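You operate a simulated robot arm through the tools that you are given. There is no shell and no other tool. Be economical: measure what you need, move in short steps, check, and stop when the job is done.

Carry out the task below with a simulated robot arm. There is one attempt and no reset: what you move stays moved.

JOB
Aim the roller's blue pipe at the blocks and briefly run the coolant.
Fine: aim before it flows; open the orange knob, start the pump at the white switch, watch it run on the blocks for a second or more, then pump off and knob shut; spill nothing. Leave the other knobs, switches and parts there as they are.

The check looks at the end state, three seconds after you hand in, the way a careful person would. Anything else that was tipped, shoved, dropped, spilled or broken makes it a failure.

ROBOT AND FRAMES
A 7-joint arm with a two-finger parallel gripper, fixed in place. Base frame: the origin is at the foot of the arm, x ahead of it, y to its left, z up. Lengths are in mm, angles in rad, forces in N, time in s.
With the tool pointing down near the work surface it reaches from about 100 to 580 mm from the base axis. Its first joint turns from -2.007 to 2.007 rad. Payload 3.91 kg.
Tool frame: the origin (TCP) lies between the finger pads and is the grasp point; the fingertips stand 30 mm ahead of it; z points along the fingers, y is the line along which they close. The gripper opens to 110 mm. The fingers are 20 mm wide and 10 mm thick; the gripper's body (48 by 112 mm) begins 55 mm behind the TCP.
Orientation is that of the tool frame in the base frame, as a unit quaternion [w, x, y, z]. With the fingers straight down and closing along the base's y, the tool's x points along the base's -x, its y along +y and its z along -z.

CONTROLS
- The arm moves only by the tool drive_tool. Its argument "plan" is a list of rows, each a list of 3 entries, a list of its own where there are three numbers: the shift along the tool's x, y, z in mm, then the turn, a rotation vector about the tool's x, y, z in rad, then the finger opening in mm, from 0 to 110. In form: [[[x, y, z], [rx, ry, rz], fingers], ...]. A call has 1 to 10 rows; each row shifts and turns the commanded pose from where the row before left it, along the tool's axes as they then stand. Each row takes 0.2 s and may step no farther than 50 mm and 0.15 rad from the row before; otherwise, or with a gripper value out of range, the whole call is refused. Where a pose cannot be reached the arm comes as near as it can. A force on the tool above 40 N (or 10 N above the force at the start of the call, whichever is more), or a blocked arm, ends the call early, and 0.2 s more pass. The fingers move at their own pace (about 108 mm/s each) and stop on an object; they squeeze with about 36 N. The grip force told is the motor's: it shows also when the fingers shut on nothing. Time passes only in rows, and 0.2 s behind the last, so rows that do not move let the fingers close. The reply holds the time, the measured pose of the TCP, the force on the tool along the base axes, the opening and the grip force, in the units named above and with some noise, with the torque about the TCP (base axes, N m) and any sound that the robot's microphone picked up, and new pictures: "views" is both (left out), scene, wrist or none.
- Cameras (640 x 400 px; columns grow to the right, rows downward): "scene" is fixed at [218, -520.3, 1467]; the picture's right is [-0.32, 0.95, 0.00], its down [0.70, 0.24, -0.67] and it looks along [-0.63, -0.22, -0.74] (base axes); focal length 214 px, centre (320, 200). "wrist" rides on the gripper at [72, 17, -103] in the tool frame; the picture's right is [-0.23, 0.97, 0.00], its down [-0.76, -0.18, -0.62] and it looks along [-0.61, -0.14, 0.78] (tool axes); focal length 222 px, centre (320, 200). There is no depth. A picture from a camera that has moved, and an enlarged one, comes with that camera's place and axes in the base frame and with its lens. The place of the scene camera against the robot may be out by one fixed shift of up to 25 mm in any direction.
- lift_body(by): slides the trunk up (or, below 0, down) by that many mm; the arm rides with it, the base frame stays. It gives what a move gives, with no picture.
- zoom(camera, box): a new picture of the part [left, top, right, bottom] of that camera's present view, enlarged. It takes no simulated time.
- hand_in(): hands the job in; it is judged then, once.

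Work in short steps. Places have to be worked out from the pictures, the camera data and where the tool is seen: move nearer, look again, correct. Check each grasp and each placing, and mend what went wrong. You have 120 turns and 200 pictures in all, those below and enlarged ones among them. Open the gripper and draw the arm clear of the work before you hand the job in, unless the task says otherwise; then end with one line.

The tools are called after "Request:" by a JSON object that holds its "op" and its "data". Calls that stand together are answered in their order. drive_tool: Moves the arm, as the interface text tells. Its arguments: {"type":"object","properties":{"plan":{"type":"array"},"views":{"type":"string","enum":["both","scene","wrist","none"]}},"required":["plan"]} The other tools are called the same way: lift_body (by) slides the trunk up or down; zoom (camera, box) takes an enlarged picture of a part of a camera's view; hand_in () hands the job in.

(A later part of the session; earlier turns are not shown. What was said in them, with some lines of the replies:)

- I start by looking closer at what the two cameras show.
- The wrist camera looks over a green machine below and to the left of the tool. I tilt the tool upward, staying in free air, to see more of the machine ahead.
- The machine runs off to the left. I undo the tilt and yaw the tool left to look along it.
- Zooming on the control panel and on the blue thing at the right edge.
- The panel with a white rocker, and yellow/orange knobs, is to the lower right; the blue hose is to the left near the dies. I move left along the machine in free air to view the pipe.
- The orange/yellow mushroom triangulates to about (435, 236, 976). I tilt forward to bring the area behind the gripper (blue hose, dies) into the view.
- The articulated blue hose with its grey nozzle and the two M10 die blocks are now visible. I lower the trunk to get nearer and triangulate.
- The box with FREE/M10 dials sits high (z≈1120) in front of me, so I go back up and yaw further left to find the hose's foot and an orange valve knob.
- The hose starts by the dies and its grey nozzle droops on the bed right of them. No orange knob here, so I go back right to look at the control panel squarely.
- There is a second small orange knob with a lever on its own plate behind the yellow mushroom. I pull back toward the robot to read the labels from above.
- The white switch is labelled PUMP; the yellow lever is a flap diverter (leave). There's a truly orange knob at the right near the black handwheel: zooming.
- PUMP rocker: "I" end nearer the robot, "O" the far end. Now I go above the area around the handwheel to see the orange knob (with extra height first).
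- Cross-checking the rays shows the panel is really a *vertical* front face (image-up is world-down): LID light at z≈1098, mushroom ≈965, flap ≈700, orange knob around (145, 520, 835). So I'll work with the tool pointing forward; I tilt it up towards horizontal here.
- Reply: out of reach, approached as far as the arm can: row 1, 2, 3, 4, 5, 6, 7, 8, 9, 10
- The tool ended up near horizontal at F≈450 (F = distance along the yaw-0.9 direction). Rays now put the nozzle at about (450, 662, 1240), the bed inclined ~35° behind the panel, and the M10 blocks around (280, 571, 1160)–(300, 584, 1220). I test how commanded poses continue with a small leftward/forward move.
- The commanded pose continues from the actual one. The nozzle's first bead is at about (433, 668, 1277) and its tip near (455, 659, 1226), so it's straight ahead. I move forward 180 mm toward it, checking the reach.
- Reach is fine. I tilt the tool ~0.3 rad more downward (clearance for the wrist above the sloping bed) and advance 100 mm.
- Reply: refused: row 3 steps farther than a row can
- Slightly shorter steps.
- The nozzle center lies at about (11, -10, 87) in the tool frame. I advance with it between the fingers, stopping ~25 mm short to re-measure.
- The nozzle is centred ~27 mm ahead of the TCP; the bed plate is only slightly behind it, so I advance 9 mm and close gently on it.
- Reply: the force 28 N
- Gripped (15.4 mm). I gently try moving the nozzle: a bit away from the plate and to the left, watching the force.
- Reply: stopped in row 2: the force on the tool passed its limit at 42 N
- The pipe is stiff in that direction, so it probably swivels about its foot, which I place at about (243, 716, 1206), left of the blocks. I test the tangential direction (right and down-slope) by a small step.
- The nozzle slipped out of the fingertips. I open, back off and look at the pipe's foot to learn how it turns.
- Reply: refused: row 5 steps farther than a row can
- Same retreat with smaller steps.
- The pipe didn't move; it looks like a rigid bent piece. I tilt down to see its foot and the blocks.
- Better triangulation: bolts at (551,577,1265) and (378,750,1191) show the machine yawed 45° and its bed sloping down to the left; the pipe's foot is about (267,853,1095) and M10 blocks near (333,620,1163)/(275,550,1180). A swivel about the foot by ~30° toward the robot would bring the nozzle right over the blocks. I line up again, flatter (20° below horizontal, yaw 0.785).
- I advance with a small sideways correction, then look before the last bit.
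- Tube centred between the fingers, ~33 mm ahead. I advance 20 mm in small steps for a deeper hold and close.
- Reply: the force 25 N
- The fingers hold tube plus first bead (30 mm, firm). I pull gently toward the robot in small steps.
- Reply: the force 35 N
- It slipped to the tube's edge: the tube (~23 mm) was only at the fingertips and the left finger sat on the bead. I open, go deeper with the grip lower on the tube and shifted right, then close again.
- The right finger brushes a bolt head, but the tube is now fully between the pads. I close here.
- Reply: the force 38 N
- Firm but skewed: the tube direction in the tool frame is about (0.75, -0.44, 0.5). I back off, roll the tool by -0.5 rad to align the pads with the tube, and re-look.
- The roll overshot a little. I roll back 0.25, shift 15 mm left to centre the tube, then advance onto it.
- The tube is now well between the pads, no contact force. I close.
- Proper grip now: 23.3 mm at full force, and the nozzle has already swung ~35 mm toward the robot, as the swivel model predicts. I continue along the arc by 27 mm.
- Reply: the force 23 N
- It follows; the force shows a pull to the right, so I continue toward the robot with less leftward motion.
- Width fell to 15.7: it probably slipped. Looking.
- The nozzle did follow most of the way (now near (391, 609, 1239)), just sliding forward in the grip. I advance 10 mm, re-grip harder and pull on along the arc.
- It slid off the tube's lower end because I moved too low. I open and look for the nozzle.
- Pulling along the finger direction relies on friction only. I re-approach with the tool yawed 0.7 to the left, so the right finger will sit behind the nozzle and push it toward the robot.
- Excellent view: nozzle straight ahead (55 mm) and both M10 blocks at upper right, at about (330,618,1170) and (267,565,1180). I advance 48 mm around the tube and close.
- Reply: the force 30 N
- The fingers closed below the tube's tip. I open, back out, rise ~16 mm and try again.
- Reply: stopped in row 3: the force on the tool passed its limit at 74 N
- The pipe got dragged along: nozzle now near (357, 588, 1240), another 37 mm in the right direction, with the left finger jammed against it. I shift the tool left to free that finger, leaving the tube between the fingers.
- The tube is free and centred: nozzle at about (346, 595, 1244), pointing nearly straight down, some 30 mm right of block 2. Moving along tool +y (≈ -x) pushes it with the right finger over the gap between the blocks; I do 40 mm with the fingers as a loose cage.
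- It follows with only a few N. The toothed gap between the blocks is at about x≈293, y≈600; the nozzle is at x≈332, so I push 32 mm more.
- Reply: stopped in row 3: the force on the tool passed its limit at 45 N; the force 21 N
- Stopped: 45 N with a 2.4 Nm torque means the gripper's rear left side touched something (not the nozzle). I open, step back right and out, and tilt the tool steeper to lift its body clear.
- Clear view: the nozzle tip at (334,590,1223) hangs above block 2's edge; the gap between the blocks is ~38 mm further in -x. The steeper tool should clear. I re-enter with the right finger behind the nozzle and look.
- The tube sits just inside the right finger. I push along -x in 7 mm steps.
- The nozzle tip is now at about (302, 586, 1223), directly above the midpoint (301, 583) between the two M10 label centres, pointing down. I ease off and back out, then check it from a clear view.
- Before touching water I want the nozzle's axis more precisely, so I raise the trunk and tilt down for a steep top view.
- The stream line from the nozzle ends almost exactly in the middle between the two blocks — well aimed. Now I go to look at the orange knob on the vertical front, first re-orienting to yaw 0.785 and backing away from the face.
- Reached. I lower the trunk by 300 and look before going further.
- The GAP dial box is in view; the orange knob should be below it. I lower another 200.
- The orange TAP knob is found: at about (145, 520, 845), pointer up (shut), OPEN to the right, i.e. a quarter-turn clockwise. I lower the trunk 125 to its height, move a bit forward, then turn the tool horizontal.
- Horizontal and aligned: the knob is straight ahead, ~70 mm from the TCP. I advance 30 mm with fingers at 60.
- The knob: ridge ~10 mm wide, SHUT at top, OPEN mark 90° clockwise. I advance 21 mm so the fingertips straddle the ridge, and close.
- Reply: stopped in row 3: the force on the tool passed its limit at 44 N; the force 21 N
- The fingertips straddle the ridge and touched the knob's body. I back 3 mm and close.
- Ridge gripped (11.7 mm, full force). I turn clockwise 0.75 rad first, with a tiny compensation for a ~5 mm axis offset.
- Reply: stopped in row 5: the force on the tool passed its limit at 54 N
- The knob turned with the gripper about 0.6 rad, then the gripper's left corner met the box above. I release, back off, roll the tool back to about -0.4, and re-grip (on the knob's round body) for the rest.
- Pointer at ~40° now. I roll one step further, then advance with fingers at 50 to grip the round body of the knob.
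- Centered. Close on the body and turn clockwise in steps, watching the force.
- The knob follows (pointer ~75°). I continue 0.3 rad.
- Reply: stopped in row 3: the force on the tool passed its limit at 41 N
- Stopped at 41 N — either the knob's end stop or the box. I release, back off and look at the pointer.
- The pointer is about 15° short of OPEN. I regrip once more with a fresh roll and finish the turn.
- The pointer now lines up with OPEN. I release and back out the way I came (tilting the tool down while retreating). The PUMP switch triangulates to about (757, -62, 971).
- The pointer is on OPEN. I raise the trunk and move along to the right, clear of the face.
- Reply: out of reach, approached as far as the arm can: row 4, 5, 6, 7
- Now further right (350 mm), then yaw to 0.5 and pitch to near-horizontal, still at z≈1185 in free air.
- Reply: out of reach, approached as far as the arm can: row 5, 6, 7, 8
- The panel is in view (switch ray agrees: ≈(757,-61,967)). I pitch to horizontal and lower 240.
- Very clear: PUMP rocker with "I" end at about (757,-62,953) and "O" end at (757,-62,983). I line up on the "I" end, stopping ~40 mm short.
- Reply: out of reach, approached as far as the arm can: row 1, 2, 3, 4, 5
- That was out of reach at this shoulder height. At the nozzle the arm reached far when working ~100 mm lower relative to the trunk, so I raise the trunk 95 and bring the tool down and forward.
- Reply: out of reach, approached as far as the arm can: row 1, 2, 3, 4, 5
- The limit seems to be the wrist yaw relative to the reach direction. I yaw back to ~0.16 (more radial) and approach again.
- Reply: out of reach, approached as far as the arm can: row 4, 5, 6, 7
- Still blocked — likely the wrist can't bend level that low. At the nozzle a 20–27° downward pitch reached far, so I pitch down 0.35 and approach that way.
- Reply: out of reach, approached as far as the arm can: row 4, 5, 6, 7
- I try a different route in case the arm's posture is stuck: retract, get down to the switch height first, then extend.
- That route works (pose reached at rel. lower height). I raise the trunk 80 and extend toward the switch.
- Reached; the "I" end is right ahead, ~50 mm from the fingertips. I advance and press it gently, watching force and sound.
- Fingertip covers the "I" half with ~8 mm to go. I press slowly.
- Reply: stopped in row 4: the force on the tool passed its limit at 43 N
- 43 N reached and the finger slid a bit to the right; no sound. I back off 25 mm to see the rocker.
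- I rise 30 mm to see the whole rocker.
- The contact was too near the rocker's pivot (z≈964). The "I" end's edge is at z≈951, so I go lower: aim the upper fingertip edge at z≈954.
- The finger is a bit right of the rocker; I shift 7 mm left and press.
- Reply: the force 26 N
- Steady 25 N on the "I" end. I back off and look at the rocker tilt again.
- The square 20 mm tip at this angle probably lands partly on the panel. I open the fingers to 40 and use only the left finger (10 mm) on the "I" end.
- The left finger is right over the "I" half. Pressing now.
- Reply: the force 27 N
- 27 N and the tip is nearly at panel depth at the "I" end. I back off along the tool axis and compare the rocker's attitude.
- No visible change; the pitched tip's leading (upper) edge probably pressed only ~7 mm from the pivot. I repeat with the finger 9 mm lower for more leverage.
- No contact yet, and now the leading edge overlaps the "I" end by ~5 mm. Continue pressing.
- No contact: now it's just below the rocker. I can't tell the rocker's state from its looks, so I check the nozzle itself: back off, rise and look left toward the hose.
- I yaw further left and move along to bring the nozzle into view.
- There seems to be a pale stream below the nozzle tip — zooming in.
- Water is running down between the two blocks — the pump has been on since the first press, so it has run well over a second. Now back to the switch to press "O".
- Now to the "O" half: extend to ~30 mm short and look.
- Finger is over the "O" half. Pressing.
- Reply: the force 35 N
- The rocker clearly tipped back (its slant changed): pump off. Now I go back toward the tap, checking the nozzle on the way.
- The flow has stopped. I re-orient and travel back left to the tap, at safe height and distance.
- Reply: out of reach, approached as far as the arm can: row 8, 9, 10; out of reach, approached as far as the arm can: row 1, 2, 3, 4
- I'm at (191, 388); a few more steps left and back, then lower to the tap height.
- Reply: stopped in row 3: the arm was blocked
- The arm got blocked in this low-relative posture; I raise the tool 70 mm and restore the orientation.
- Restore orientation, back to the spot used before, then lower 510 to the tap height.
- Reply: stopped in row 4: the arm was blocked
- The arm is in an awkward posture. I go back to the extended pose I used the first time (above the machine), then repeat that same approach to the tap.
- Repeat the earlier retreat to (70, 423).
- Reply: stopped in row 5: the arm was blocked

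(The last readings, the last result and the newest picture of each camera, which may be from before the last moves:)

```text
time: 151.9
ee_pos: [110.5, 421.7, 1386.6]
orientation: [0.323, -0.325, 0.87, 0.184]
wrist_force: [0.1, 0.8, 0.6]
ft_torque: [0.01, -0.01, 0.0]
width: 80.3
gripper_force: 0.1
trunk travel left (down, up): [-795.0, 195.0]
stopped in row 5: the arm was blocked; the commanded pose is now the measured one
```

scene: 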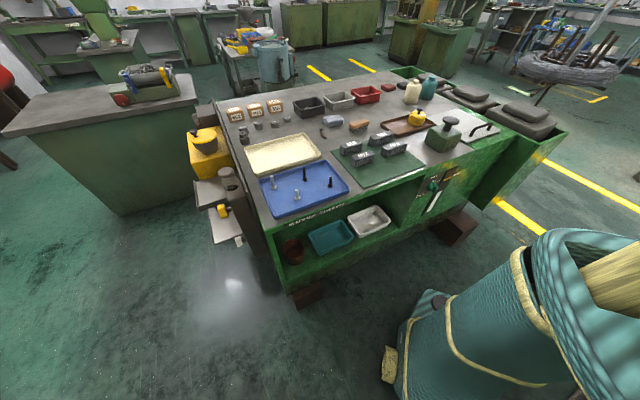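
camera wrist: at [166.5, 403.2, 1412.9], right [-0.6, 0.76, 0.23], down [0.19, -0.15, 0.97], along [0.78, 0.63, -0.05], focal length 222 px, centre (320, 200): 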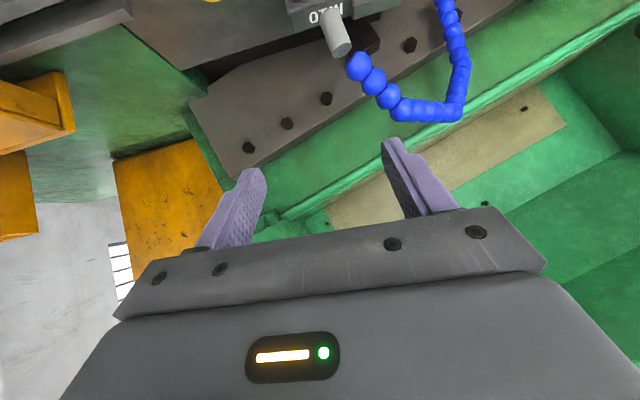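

Blocked slightly short, at f≈376. I pitch the tool steeper, which eases the posture and pulls the tip back, and then retreat a little more.

Request:
{"op": "drive_tool", "data": {"plan": [[[0, 0, 0], [0, 0.13, 0], 80], [[0, 0, 0], [0, 0.13, 0], 80], [[10, 10, -4], [0, 0, 0], 80], [[10, 10, -4], [0, 0, 0], 80]], "views": "none"}}

```text
time: 152.9
ee_pos: [78.6, 423.6, 1386.7]
orientation: [0.207, -0.346, 0.904, 0.139]
wrist_force: [0.7, -0.1, -0.1]
ft_torque: [0.03, -0.01, 0.02]
width: 80.3
gripper_force: 0.1
trunk travel left (down, up): [-795.0, 195.0]
```

Good. Lower 500 to the tap level and look.

Request:
{"op": "lift_body", "data": {"by": -500}}

Request:
{"op": "drive_tool", "data": {"plan": [[[0, 0, 0], [0, -0.13, 0], 80], [[-8, 8, 10], [0, -0.13, 0], 80]], "views": "wrist"}}

```text
refused: -500 is not a number from -400 to 400
```

```text
time: 153.5
ee_pos: [84.0, 439.9, 1385.2]
orientation: [0.323, -0.325, 0.869, 0.184]
wrist_force: [1.5, 0.1, -0.5]
ft_torque: [-0.01, 0.0, -0.01]
width: 80.0
gripper_force: 0.1
trunk travel left (down, up): [-795.0, 195.0]
camera wrist: at [-15.8, 363.0, 1411.6], right [-0.53, 0.8, 0.26], down [0.29, -0.12, 0.95], along [0.8, 0.58, -0.17], focal length 222 px, centre (320, 200)
```

wrist: 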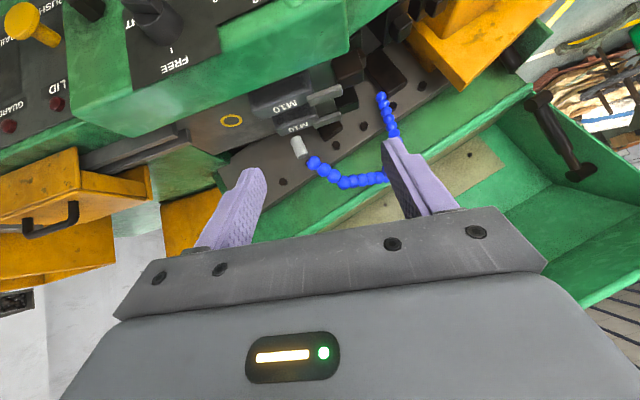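

The lift was refused (max 400). I back off a little again with a steeper pitch, then lower in two parts.

Request:
{"op": "drive_tool", "data": {"plan": [[[8, 0, -8], [0, 0.13, 0], 80], [[4, 0, -4], [0, 0.1, 0], 80]], "views": "none"}}

Request:
{"op": "lift_body", "data": {"by": -300}}

Request:
{"op": "drive_tool", "data": {"plan": [[[0, 0, 0], [0, 0, 0], 80]], "views": "wrist"}}

```text
time: 154.1
ee_pos: [70.2, 424.8, 1384.9]
orientation: [0.221, -0.343, 0.902, 0.144]
wrist_force: [-1.0, 0.3, 0.4]
ft_torque: [-0.04, 0.02, -0.01]
width: 80.0
gripper_force: 0.0
trunk travel left (down, up): [-795.0, 195.0]
```

```text
time: 157.1
ee_pos: [70.2, 426.4, 1084.9]
orientation: [0.221, -0.344, 0.901, 0.145]
wrist_force: [0.1, -0.1, 0.5]
ft_torque: [-0.01, -0.03, 0.0]
width: 79.7
gripper_force: 0.1
trunk travel left (down, up): [-495.0, 495.0]
```

```text
time: 157.5
ee_pos: [70.3, 426.0, 1084.8]
orientation: [0.222, -0.344, 0.901, 0.145]
wrist_force: [0.6, -0.2, -0.4]
ft_torque: [0.01, 0.0, -0.03]
width: 79.9
gripper_force: 0.0
trunk travel left (down, up): [-495.0, 495.0]
camera wrist: at [-20.2, 354.0, 1140.2], right [-0.52, 0.83, 0.22], down [0.44, 0.04, 0.9], along [0.73, 0.56, -0.39], focal length 222 px, centre (320, 200)
```

wrist: 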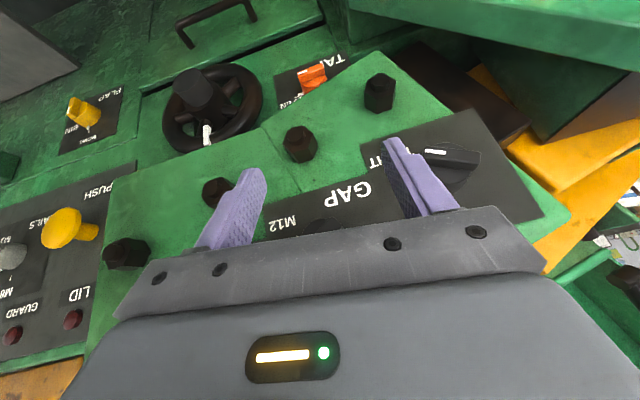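

Clear so far; lower another 240.

Request:
{"op": "lift_body", "data": {"by": -240}}

Request:
{"op": "drive_tool", "data": {"plan": [[[0, 0, 0], [0, -0.13, 0], 80], [[0, 0, 0], [0, -0.13, 0], 80]], "views": "wrist"}}

```text
time: 160.0
ee_pos: [70.3, 424.7, 844.6]
orientation: [0.222, -0.344, 0.901, 0.145]
wrist_force: [0.2, 0.2, -0.2]
ft_torque: [0.01, -0.02, 0.0]
width: 80.0
gripper_force: 0.0
trunk travel left (down, up): [-255.0, 735.0]
```

```text
time: 160.6
ee_pos: [90.3, 429.4, 842.7]
orientation: [0.326, -0.304, 0.876, 0.186]
wrist_force: [-0.3, 0.5, 0.2]
ft_torque: [-0.01, 0.0, 0.03]
width: 79.7
gripper_force: 0.0
trunk travel left (down, up): [-255.0, 735.0]
camera wrist: at [-12.2, 356.1, 870.1], right [-0.5, 0.82, 0.28], down [0.29, -0.15, 0.95], along [0.82, 0.55, -0.16], focal length 222 px, centre (320, 200)
```

wrist: 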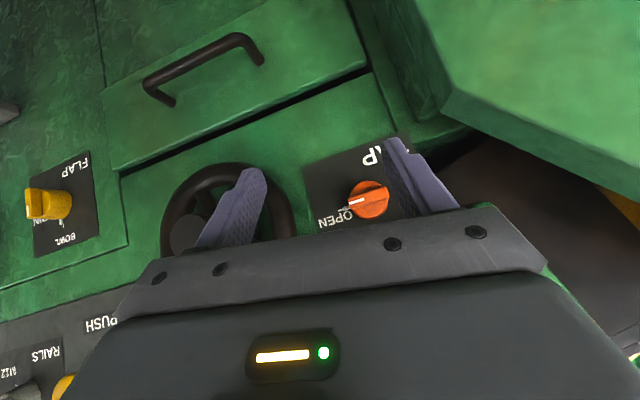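

The tap is in view. I move to the pre-grasp place and turn horizontal.

Request:
{"op": "drive_tool", "data": {"plan": [[[-14.5, 14, 16.3], [0, 0, 0], 80], [[-14.5, 14, 16.3], [0, 0, 0], 80], [[0, 0, 0], [-0.002, -0.134, -0.025], 80], [[0, 0, 0], [-0.002, -0.134, -0.025], 80], [[0, 0, 0], [-0.002, -0.134, -0.025], 70], [[0, 0, 0], [-0.002, -0.134, -0.025], 60], [[0, 0, 0], [-0.002, -0.134, -0.025], 60], [[0, 0, 0], [-0.002, -0.134, -0.025], 60]], "views": "wrist"}}

```text
time: 162.4
ee_pos: [81.5, 475.9, 845.1]
orientation: [0.659, -0.286, 0.637, 0.28]
wrist_force: [-0.2, 0.5, 1.0]
ft_torque: [-0.03, 0.0, 0.02]
width: 60.0
gripper_force: 0.1
trunk travel left (down, up): [-255.0, 735.0]
camera wrist: at [1.8, 410.8, 770.8], right [-0.72, 0.66, 0.21], down [-0.32, -0.58, 0.75], along [0.61, 0.48, 0.63], focal length 222 px, centre (320, 200)
```

wrist: 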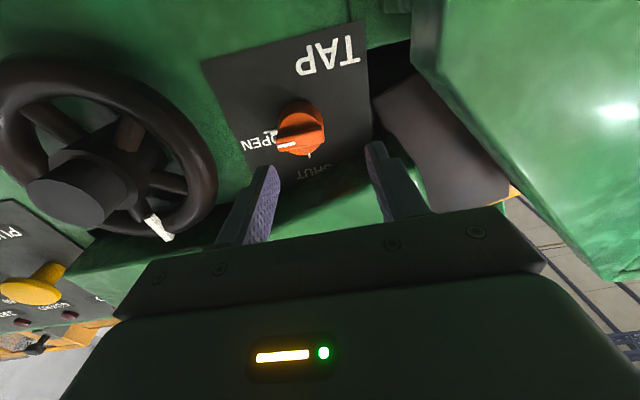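

I correct the small yaw/lateral offset and roll to +0.45 for the start of the closing turn.

Request:
{"op": "drive_tool", "data": {"plan": [[[5, -17, 15], [0.039, 0, 0], 54], [[0, 0, 0], [0, 0, 0.15], 54], [[0, 0, 0], [0, 0, 0.15], 54], [[0, 0, 0], [0, 0, 0.15], 54]], "views": "wrist"}}

Request:
{"op": "zoom", "data": {"camera": "wrist", "box": [200, 60, 456, 220]}}

```text
time: 163.4
ee_pos: [106.4, 476.2, 841.4]
orientation: [0.587, -0.123, 0.688, 0.409]
wrist_force: [0.4, 0.2, 0.1]
ft_torque: [0.05, -0.03, -0.01]
width: 53.9
gripper_force: 0.1
trunk travel left (down, up): [-255.0, 735.0]
camera wrist: at [1.4, 435.0, 780.2], right [-0.57, 0.55, 0.61], down [-0.11, -0.79, 0.6], along [0.81, 0.27, 0.51], focal length 222 px, centre (320, 200)
```

wrist: 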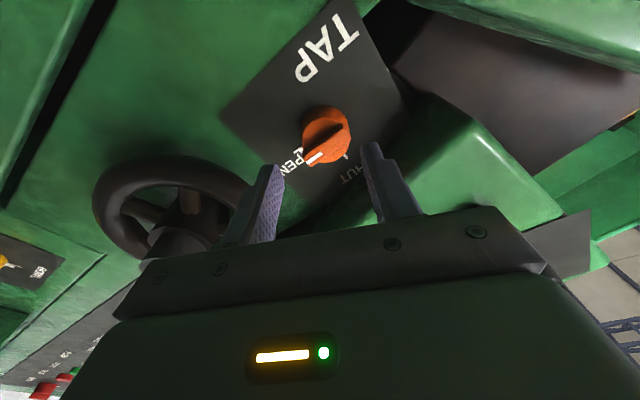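

```text
2.50 times, centred on (328, 140) of wrist
camera zoom: at [1.4, 435.0, 780.2], right [-0.57, 0.55, 0.61], down [-0.11, -0.79, 0.6], along [0.81, 0.27, 0.51], focal length 555 px, centre (300, 350)
```

zoom: 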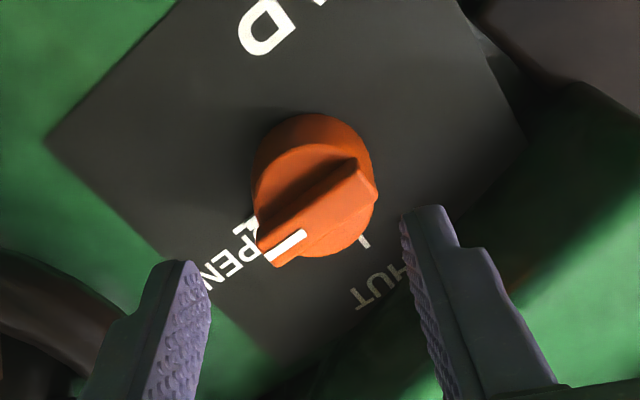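

Nearly centred; small correction and advance 43 mm, then close on the body.

Request:
{"op": "drive_tool", "data": {"plan": [[[1.5, 2.5, 15], [0, 0, 0], 52], [[1.5, 2.5, 15], [0, 0, 0], 52], [[0, 0, 13], [0, 0, 0], 52], [[0, 0, 0], [0, 0, 0], 30], [[0, 0, 0], [0, 0, 0], 10], [[0, 0, 0], [0, 0, 0], 10]], "views": "wrist"}}

Request:
{"op": "zoom", "data": {"camera": "wrist", "box": [200, 60, 456, 220]}}

```text
time: 164.8
ee_pos: [132.4, 508.9, 841.8]
orientation: [0.588, -0.124, 0.688, 0.407]
wrist_force: [0.9, -8.0, -5.5]
ft_torque: [-0.03, 0.09, -0.61]
width: 41.1
gripper_force: 44.9
trunk travel left (down, up): [-255.0, 735.0]
camera wrist: at [28.0, 469.0, 780.5], right [-0.57, 0.55, 0.61], down [-0.11, -0.79, 0.6], along [0.81, 0.27, 0.51], focal length 222 px, centre (320, 200)
```

wrist: 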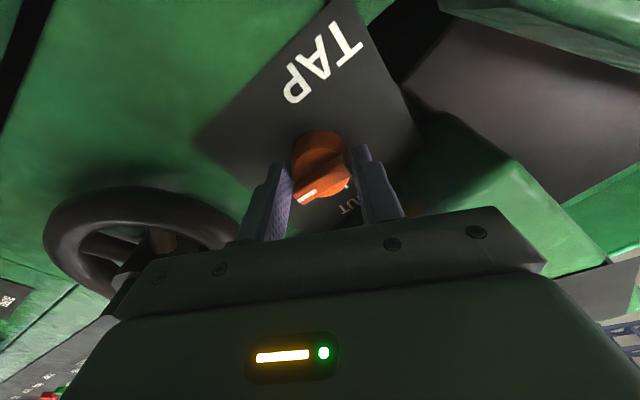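

```text
2.50 times, centred on (328, 140) of wrist
camera zoom: at [28.0, 469.0, 780.5], right [-0.57, 0.55, 0.61], down [-0.11, -0.79, 0.6], along [0.81, 0.27, 0.51], focal length 555 px, centre (300, 350)
```

zoom: 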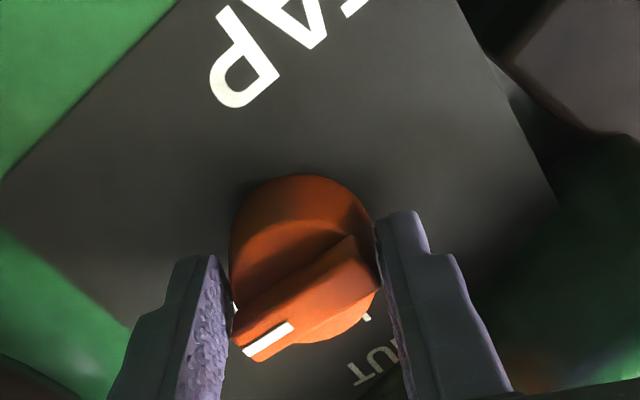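

Gripped. Turn counter-clockwise 0.9 rad in steps.

Request:
{"op": "drive_tool", "data": {"plan": [[[0, 0, 0], [0, 0, -0.15], 10], [[0, 0, 0], [0, 0, -0.15], 10], [[0, 0, 0], [0, 0, -0.15], 10], [[0, 0, 0], [0, 0, -0.15], 10], [[0, 0, 0], [0, 0, -0.15], 10], [[0, 0, 0], [0, 0, -0.15], 10]], "views": "wrist"}}

Request:
{"op": "zoom", "data": {"camera": "wrist", "box": [200, 60, 456, 220]}}

```text
time: 166.2
ee_pos: [134.5, 508.8, 843.4]
orientation: [0.708, -0.408, 0.565, 0.11]
wrist_force: [13.5, -19.4, -2.1]
ft_torque: [-0.06, 0.16, -0.12]
width: 40.1
gripper_force: 44.8
trunk travel left (down, up): [-255.0, 735.0]
camera wrist: at [74.8, 423.5, 768.6], right [-0.68, 0.69, -0.24], down [-0.59, -0.32, 0.74], along [0.44, 0.64, 0.63], focal length 222 px, centre (320, 200)
```

wrist: 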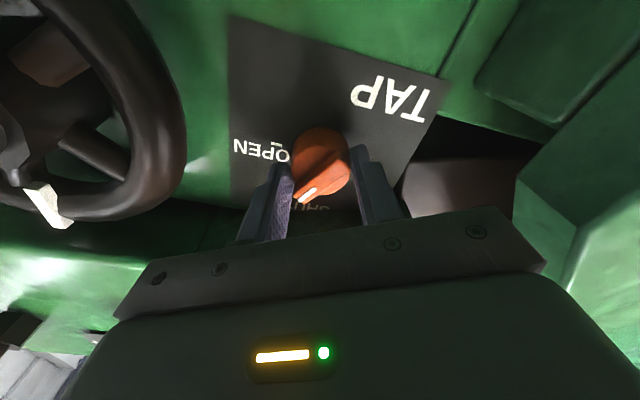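

```text
2.50 times, centred on (328, 140) of wrist
camera zoom: at [74.8, 423.5, 768.6], right [-0.68, 0.69, -0.24], down [-0.59, -0.32, 0.74], along [0.44, 0.64, 0.63], focal length 555 px, centre (300, 350)
```

zoom: 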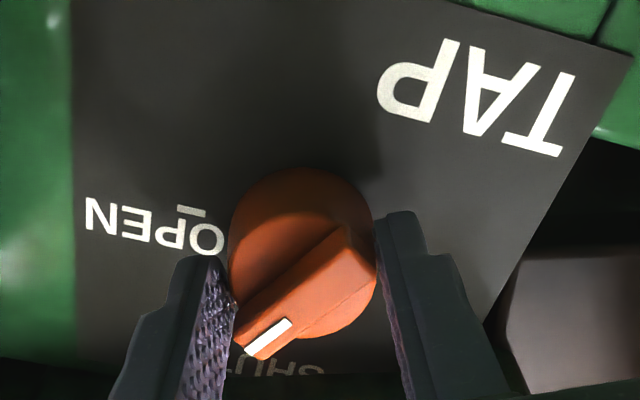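

It follows (about 37° left to SHUT). I continue in this direction, with the force guard watching.

Request:
{"op": "drive_tool", "data": {"plan": [[[0, 0, 0], [0, 0, -0.13], 10], [[0, 0, 0], [0, 0, -0.13], 10], [[0, 0, 0], [0, 0, -0.13], 10], [[0, 0, 0], [0, 0, -0.13], 10], [[0, 0, 0], [0, 0, -0.12], 10]], "views": "wrist"}}

Request:
{"op": "zoom", "data": {"camera": "wrist", "box": [200, 60, 456, 220]}}

```text
time: 167.4
ee_pos: [133.5, 508.1, 843.1]
orientation: [0.707, -0.566, 0.408, -0.116]
wrist_force: [24.1, -4.9, 20.3]
ft_torque: [0.64, 1.16, 0.34]
width: 40.4
gripper_force: 45.1
trunk travel left (down, up): [-255.0, 735.0]
camera wrist: at [102.4, 394.6, 794.1], right [-0.43, 0.47, -0.77], down [-0.88, -0.02, 0.48], along [0.21, 0.88, 0.42], focal length 222 px, centre (320, 200)
```

wrist: 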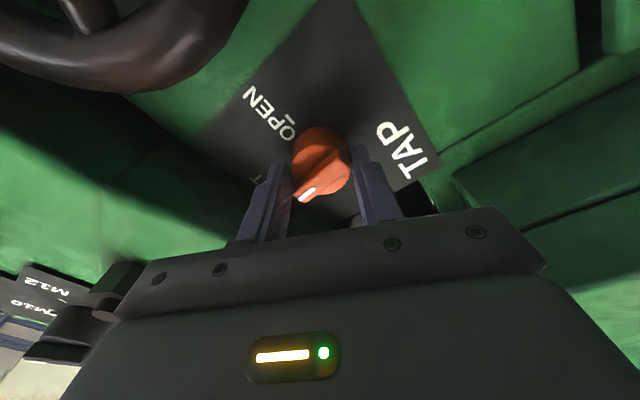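

```text
2.50 times, centred on (328, 140) of wrist
camera zoom: at [102.4, 394.6, 794.1], right [-0.43, 0.47, -0.77], down [-0.88, -0.02, 0.48], along [0.21, 0.88, 0.42], focal length 555 px, centre (300, 350)
```

zoom: 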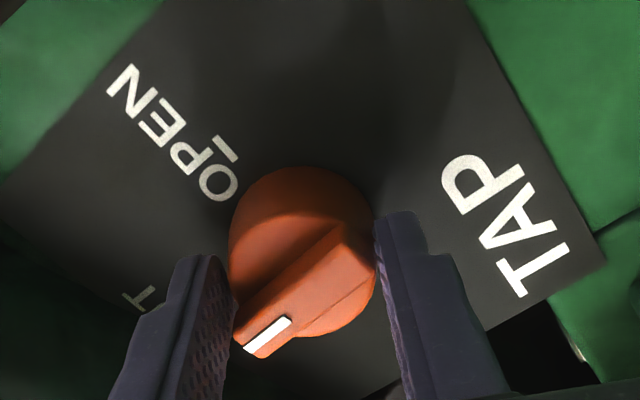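

Turned further. I release, roll back the safe way and back off to check the pointer.

Request:
{"op": "drive_tool", "data": {"plan": [[[0, 0, 0], [0, 0, 0], 54], [[0, 0, -20], [0, 0, 0], 58], [[0, 0, -20], [0, 0, 0.15], 60], [[0, 0, 0], [0, 0, 0.15], 60], [[0, 0, 0], [0, 0, 0.15], 60], [[0, 0, 0], [0, 0, 0.15], 60], [[0, 0, 0], [0, 0, 0.15], 60], [[0, 0, 0], [0, 0, 0.15], 60], [[0, 0, 0], [0, 0, 0.15], 60]], "views": "wrist"}}

Request:
{"op": "zoom", "data": {"camera": "wrist", "box": [200, 60, 456, 220]}}

```text
time: 169.4
ee_pos: [103.4, 481.6, 840.1]
orientation: [0.669, -0.285, 0.638, 0.254]
wrist_force: [0.3, -0.4, -0.6]
ft_torque: [-0.02, -0.01, 0.03]
width: 59.6
gripper_force: 0.1
trunk travel left (down, up): [-255.0, 735.0]
camera wrist: at [23.3, 417.6, 765.4], right [-0.7, 0.69, 0.17], down [-0.36, -0.55, 0.76], along [0.62, 0.47, 0.63], focal length 222 px, centre (320, 200)
```

wrist: 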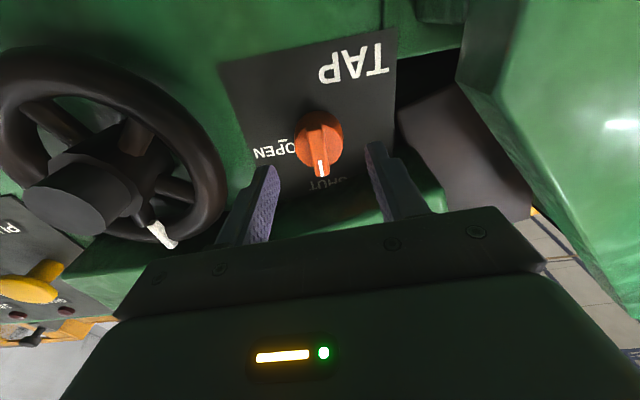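

```text
2.50 times, centred on (328, 140) of wrist
camera zoom: at [23.3, 417.6, 765.4], right [-0.7, 0.69, 0.17], down [-0.36, -0.55, 0.76], along [0.62, 0.47, 0.63], focal length 555 px, centre (300, 350)
```

zoom: 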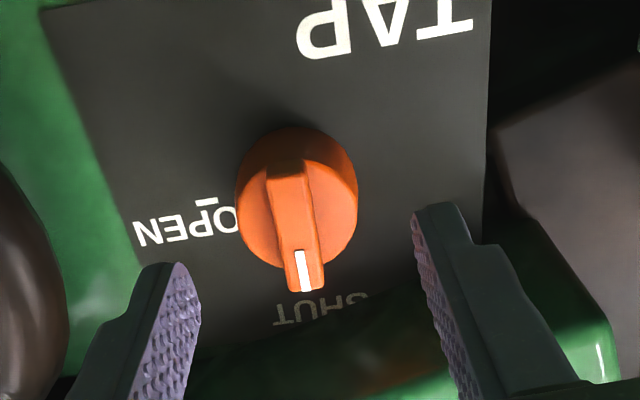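

The pointer is at SHUT to within a couple of degrees. I grip the ridge once more and nudge it fully to the stop.

Request:
{"op": "drive_tool", "data": {"plan": [[[0, -1, 15], [0, 0, 0], 40], [[0, 0, 13], [0, 0, 0], 40], [[0, 0, 0], [0, 0, 0], 20], [[0, 0, 0], [0, 0, 0], 5], [[0, 0, 0], [0, 0, 0], 5], [[0, 0.3, 0], [0, 0, -0.06], 5], [[0, 0.3, 0], [0, 0, -0.06], 5]], "views": "wrist"}}

Request:
{"op": "zoom", "data": {"camera": "wrist", "box": [200, 60, 456, 220]}}

```text
time: 171.0
ee_pos: [124.3, 499.8, 842.7]
orientation: [0.683, -0.325, 0.619, 0.212]
wrist_force: [2.9, -13.1, -4.6]
ft_torque: [1.02, 0.78, 0.01]
width: 13.7
gripper_force: 45.0
trunk travel left (down, up): [-255.0, 735.0]
camera wrist: at [50.4, 429.7, 765.0], right [-0.71, 0.71, 0.05], down [-0.43, -0.48, 0.77], along [0.56, 0.52, 0.64], focal length 222 px, centre (320, 200)
```

wrist: 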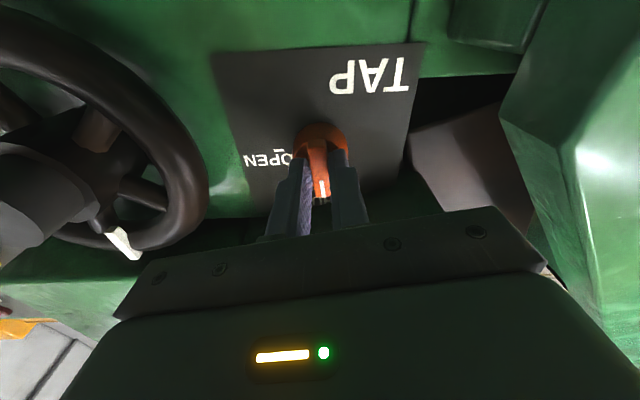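

```text
2.50 times, centred on (328, 140) of wrist
camera zoom: at [50.4, 429.7, 765.0], right [-0.71, 0.71, 0.05], down [-0.43, -0.48, 0.77], along [0.56, 0.52, 0.64], focal length 555 px, centre (300, 350)
```

zoom: 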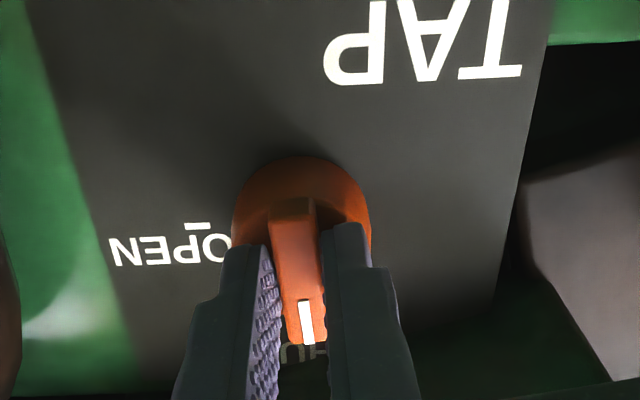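

A firm 1.3 Nm reaction: the knob is at its SHUT stop. I release, back off and check.

Request:
{"op": "drive_tool", "data": {"plan": [[[0, 0, 0], [0, 0, 0.1], 20], [[0, 0, 0], [0, 0, 0], 45], [[0, 0, -20], [0, 0, 0], 50], [[0, 0, -22], [0, 0, 0], 60]], "views": "wrist"}}

Request:
{"op": "zoom", "data": {"camera": "wrist", "box": [200, 60, 456, 220]}}

```text
time: 172.0
ee_pos: [92.7, 471.2, 840.5]
orientation: [0.672, -0.293, 0.634, 0.246]
wrist_force: [0.0, 1.0, -0.3]
ft_torque: [-0.02, 0.0, 0.03]
width: 59.8
gripper_force: 0.0
trunk travel left (down, up): [-255.0, 735.0]
camera wrist: at [13.9, 406.8, 764.8], right [-0.7, 0.7, 0.15], down [-0.37, -0.54, 0.76], along [0.61, 0.48, 0.64], focal length 222 px, centre (320, 200)
```

wrist: 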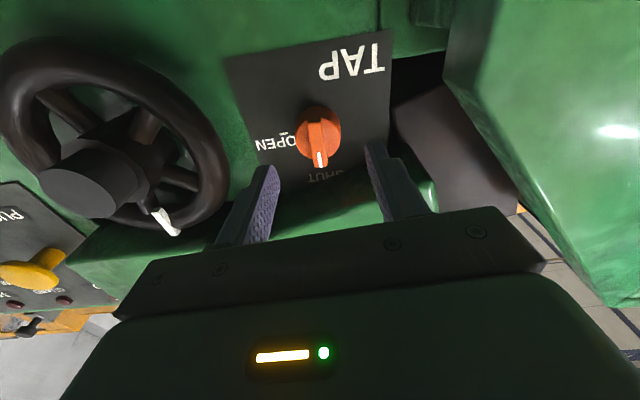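

```text
2.50 times, centred on (328, 140) of wrist
camera zoom: at [13.9, 406.8, 764.8], right [-0.7, 0.7, 0.15], down [-0.37, -0.54, 0.76], along [0.61, 0.48, 0.64], focal length 555 px, centre (300, 350)
```

zoom: 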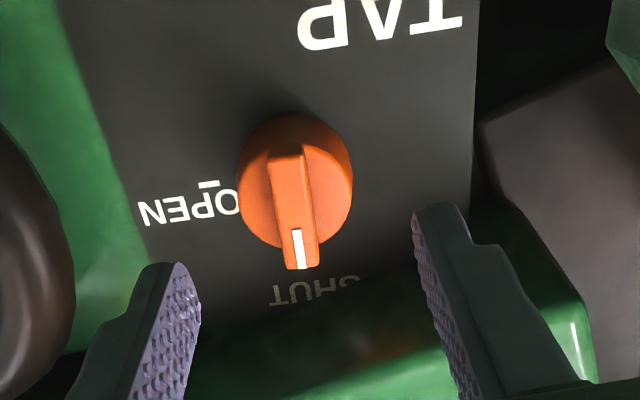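

Shut. Now I withdraw (tilt down, back) and rise, checking on the way that the dials on the GAP box are unchanged.

Request:
{"op": "drive_tool", "data": {"plan": [[[0, 0, 0], [0, 0.14, 0], 80], [[0, 0, 0], [0, 0.14, 0], 80], [[0, 0, 0], [0, 0.14, 0], 80], [[0, 0, 0], [0, 0.14, 0], 80], [[10, -8, -12], [0, 0.14, 0], 80], [[12, -8, -12], [0, 0.13, 0], 80], [[12, 0, -8], [0, 0.1, 0], 80]], "views": "none"}}

Request:
{"op": "lift_body", "data": {"by": 330}}

Request:
{"op": "drive_tool", "data": {"plan": [[[0, 0, 0], [0, 0, 0], 110]], "views": "wrist"}}

```text
time: 173.6
ee_pos: [72.3, 428.8, 835.3]
orientation: [0.315, -0.374, 0.868, 0.089]
wrist_force: [0.3, -0.4, 0.6]
ft_torque: [0.04, -0.04, 0.0]
width: 80.0
gripper_force: 0.0
trunk travel left (down, up): [-255.0, 735.0]
```

```text
time: 176.8
ee_pos: [72.4, 428.2, 1164.8]
orientation: [0.315, -0.373, 0.868, 0.089]
wrist_force: [-0.1, 0.0, -0.7]
ft_torque: [0.02, 0.03, 0.0]
width: 79.9
gripper_force: 0.0
trunk travel left (down, up): [-585.0, 405.0]
```

```text
time: 177.2
ee_pos: [70.3, 427.1, 1164.7]
orientation: [0.316, -0.373, 0.868, 0.089]
wrist_force: [-0.5, 0.3, 0.2]
ft_torque: [0.01, -0.01, -0.01]
width: 110.0
gripper_force: 0.1
trunk travel left (down, up): [-585.0, 405.0]
camera wrist: at [-27.4, 355.6, 1200.4], right [-0.57, 0.82, 0.06], down [0.22, 0.08, 0.97], along [0.79, 0.56, -0.23], focal length 222 px, centre (320, 200)
```

wrist: 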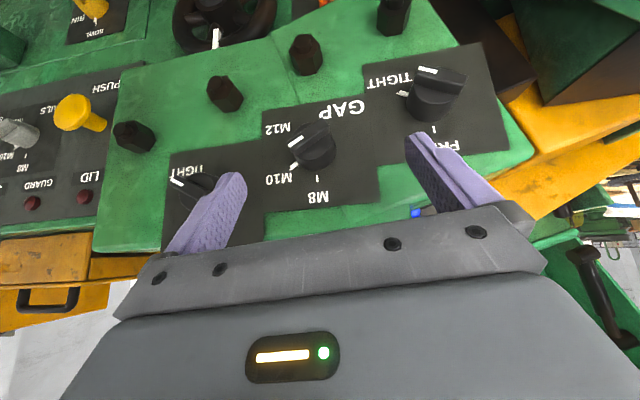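

The dials stand as before (TIGHT / M10 / TIGHT). I raise the arm clear of the work and hand in.

Request:
{"op": "lift_body", "data": {"by": 300}}

Request:
{"op": "drive_tool", "data": {"plan": [[[0, 0, 0], [0, 0, 0], 110]], "views": "wrist"}}

```text
time: 180.2
ee_pos: [72.0, 427.6, 1463.9]
orientation: [0.317, -0.372, 0.868, 0.088]
wrist_force: [-0.3, 0.6, -0.3]
ft_torque: [0.01, 0.01, -0.02]
width: 109.9
gripper_force: 0.1
trunk travel left (down, up): [-885.0, 105.0]
```

```text
time: 180.6
ee_pos: [71.8, 427.1, 1463.9]
orientation: [0.317, -0.373, 0.868, 0.088]
wrist_force: [0.0, 0.0, -0.5]
ft_torque: [0.02, 0.02, -0.04]
width: 109.9
gripper_force: 0.1
trunk travel left (down, up): [-885.0, 105.0]
camera wrist: at [-27.4, 355.7, 1500.4], right [-0.57, 0.82, 0.06], down [0.22, 0.08, 0.97], along [0.79, 0.56, -0.23], focal length 222 px, centre (320, 200)
```

wrist: 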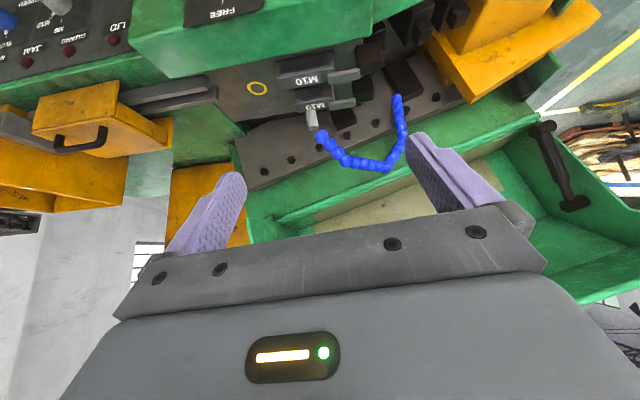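

The nozzle is still over the blocks, nothing is flowing, and the arm is clear. Handing in.

Request:
{"op": "hand_in", "data": {}}

```text
The job is handed in.
```

The blue pipe is aimed between the two M10 blocks. The coolant ran there for about 25 s, longer than the brief run you asked for, because I didn't notice my first press had already started the pump. The pump is off and the orange knob is shut; I saw no spill and no change in the other controls in view, and the arm is clear.
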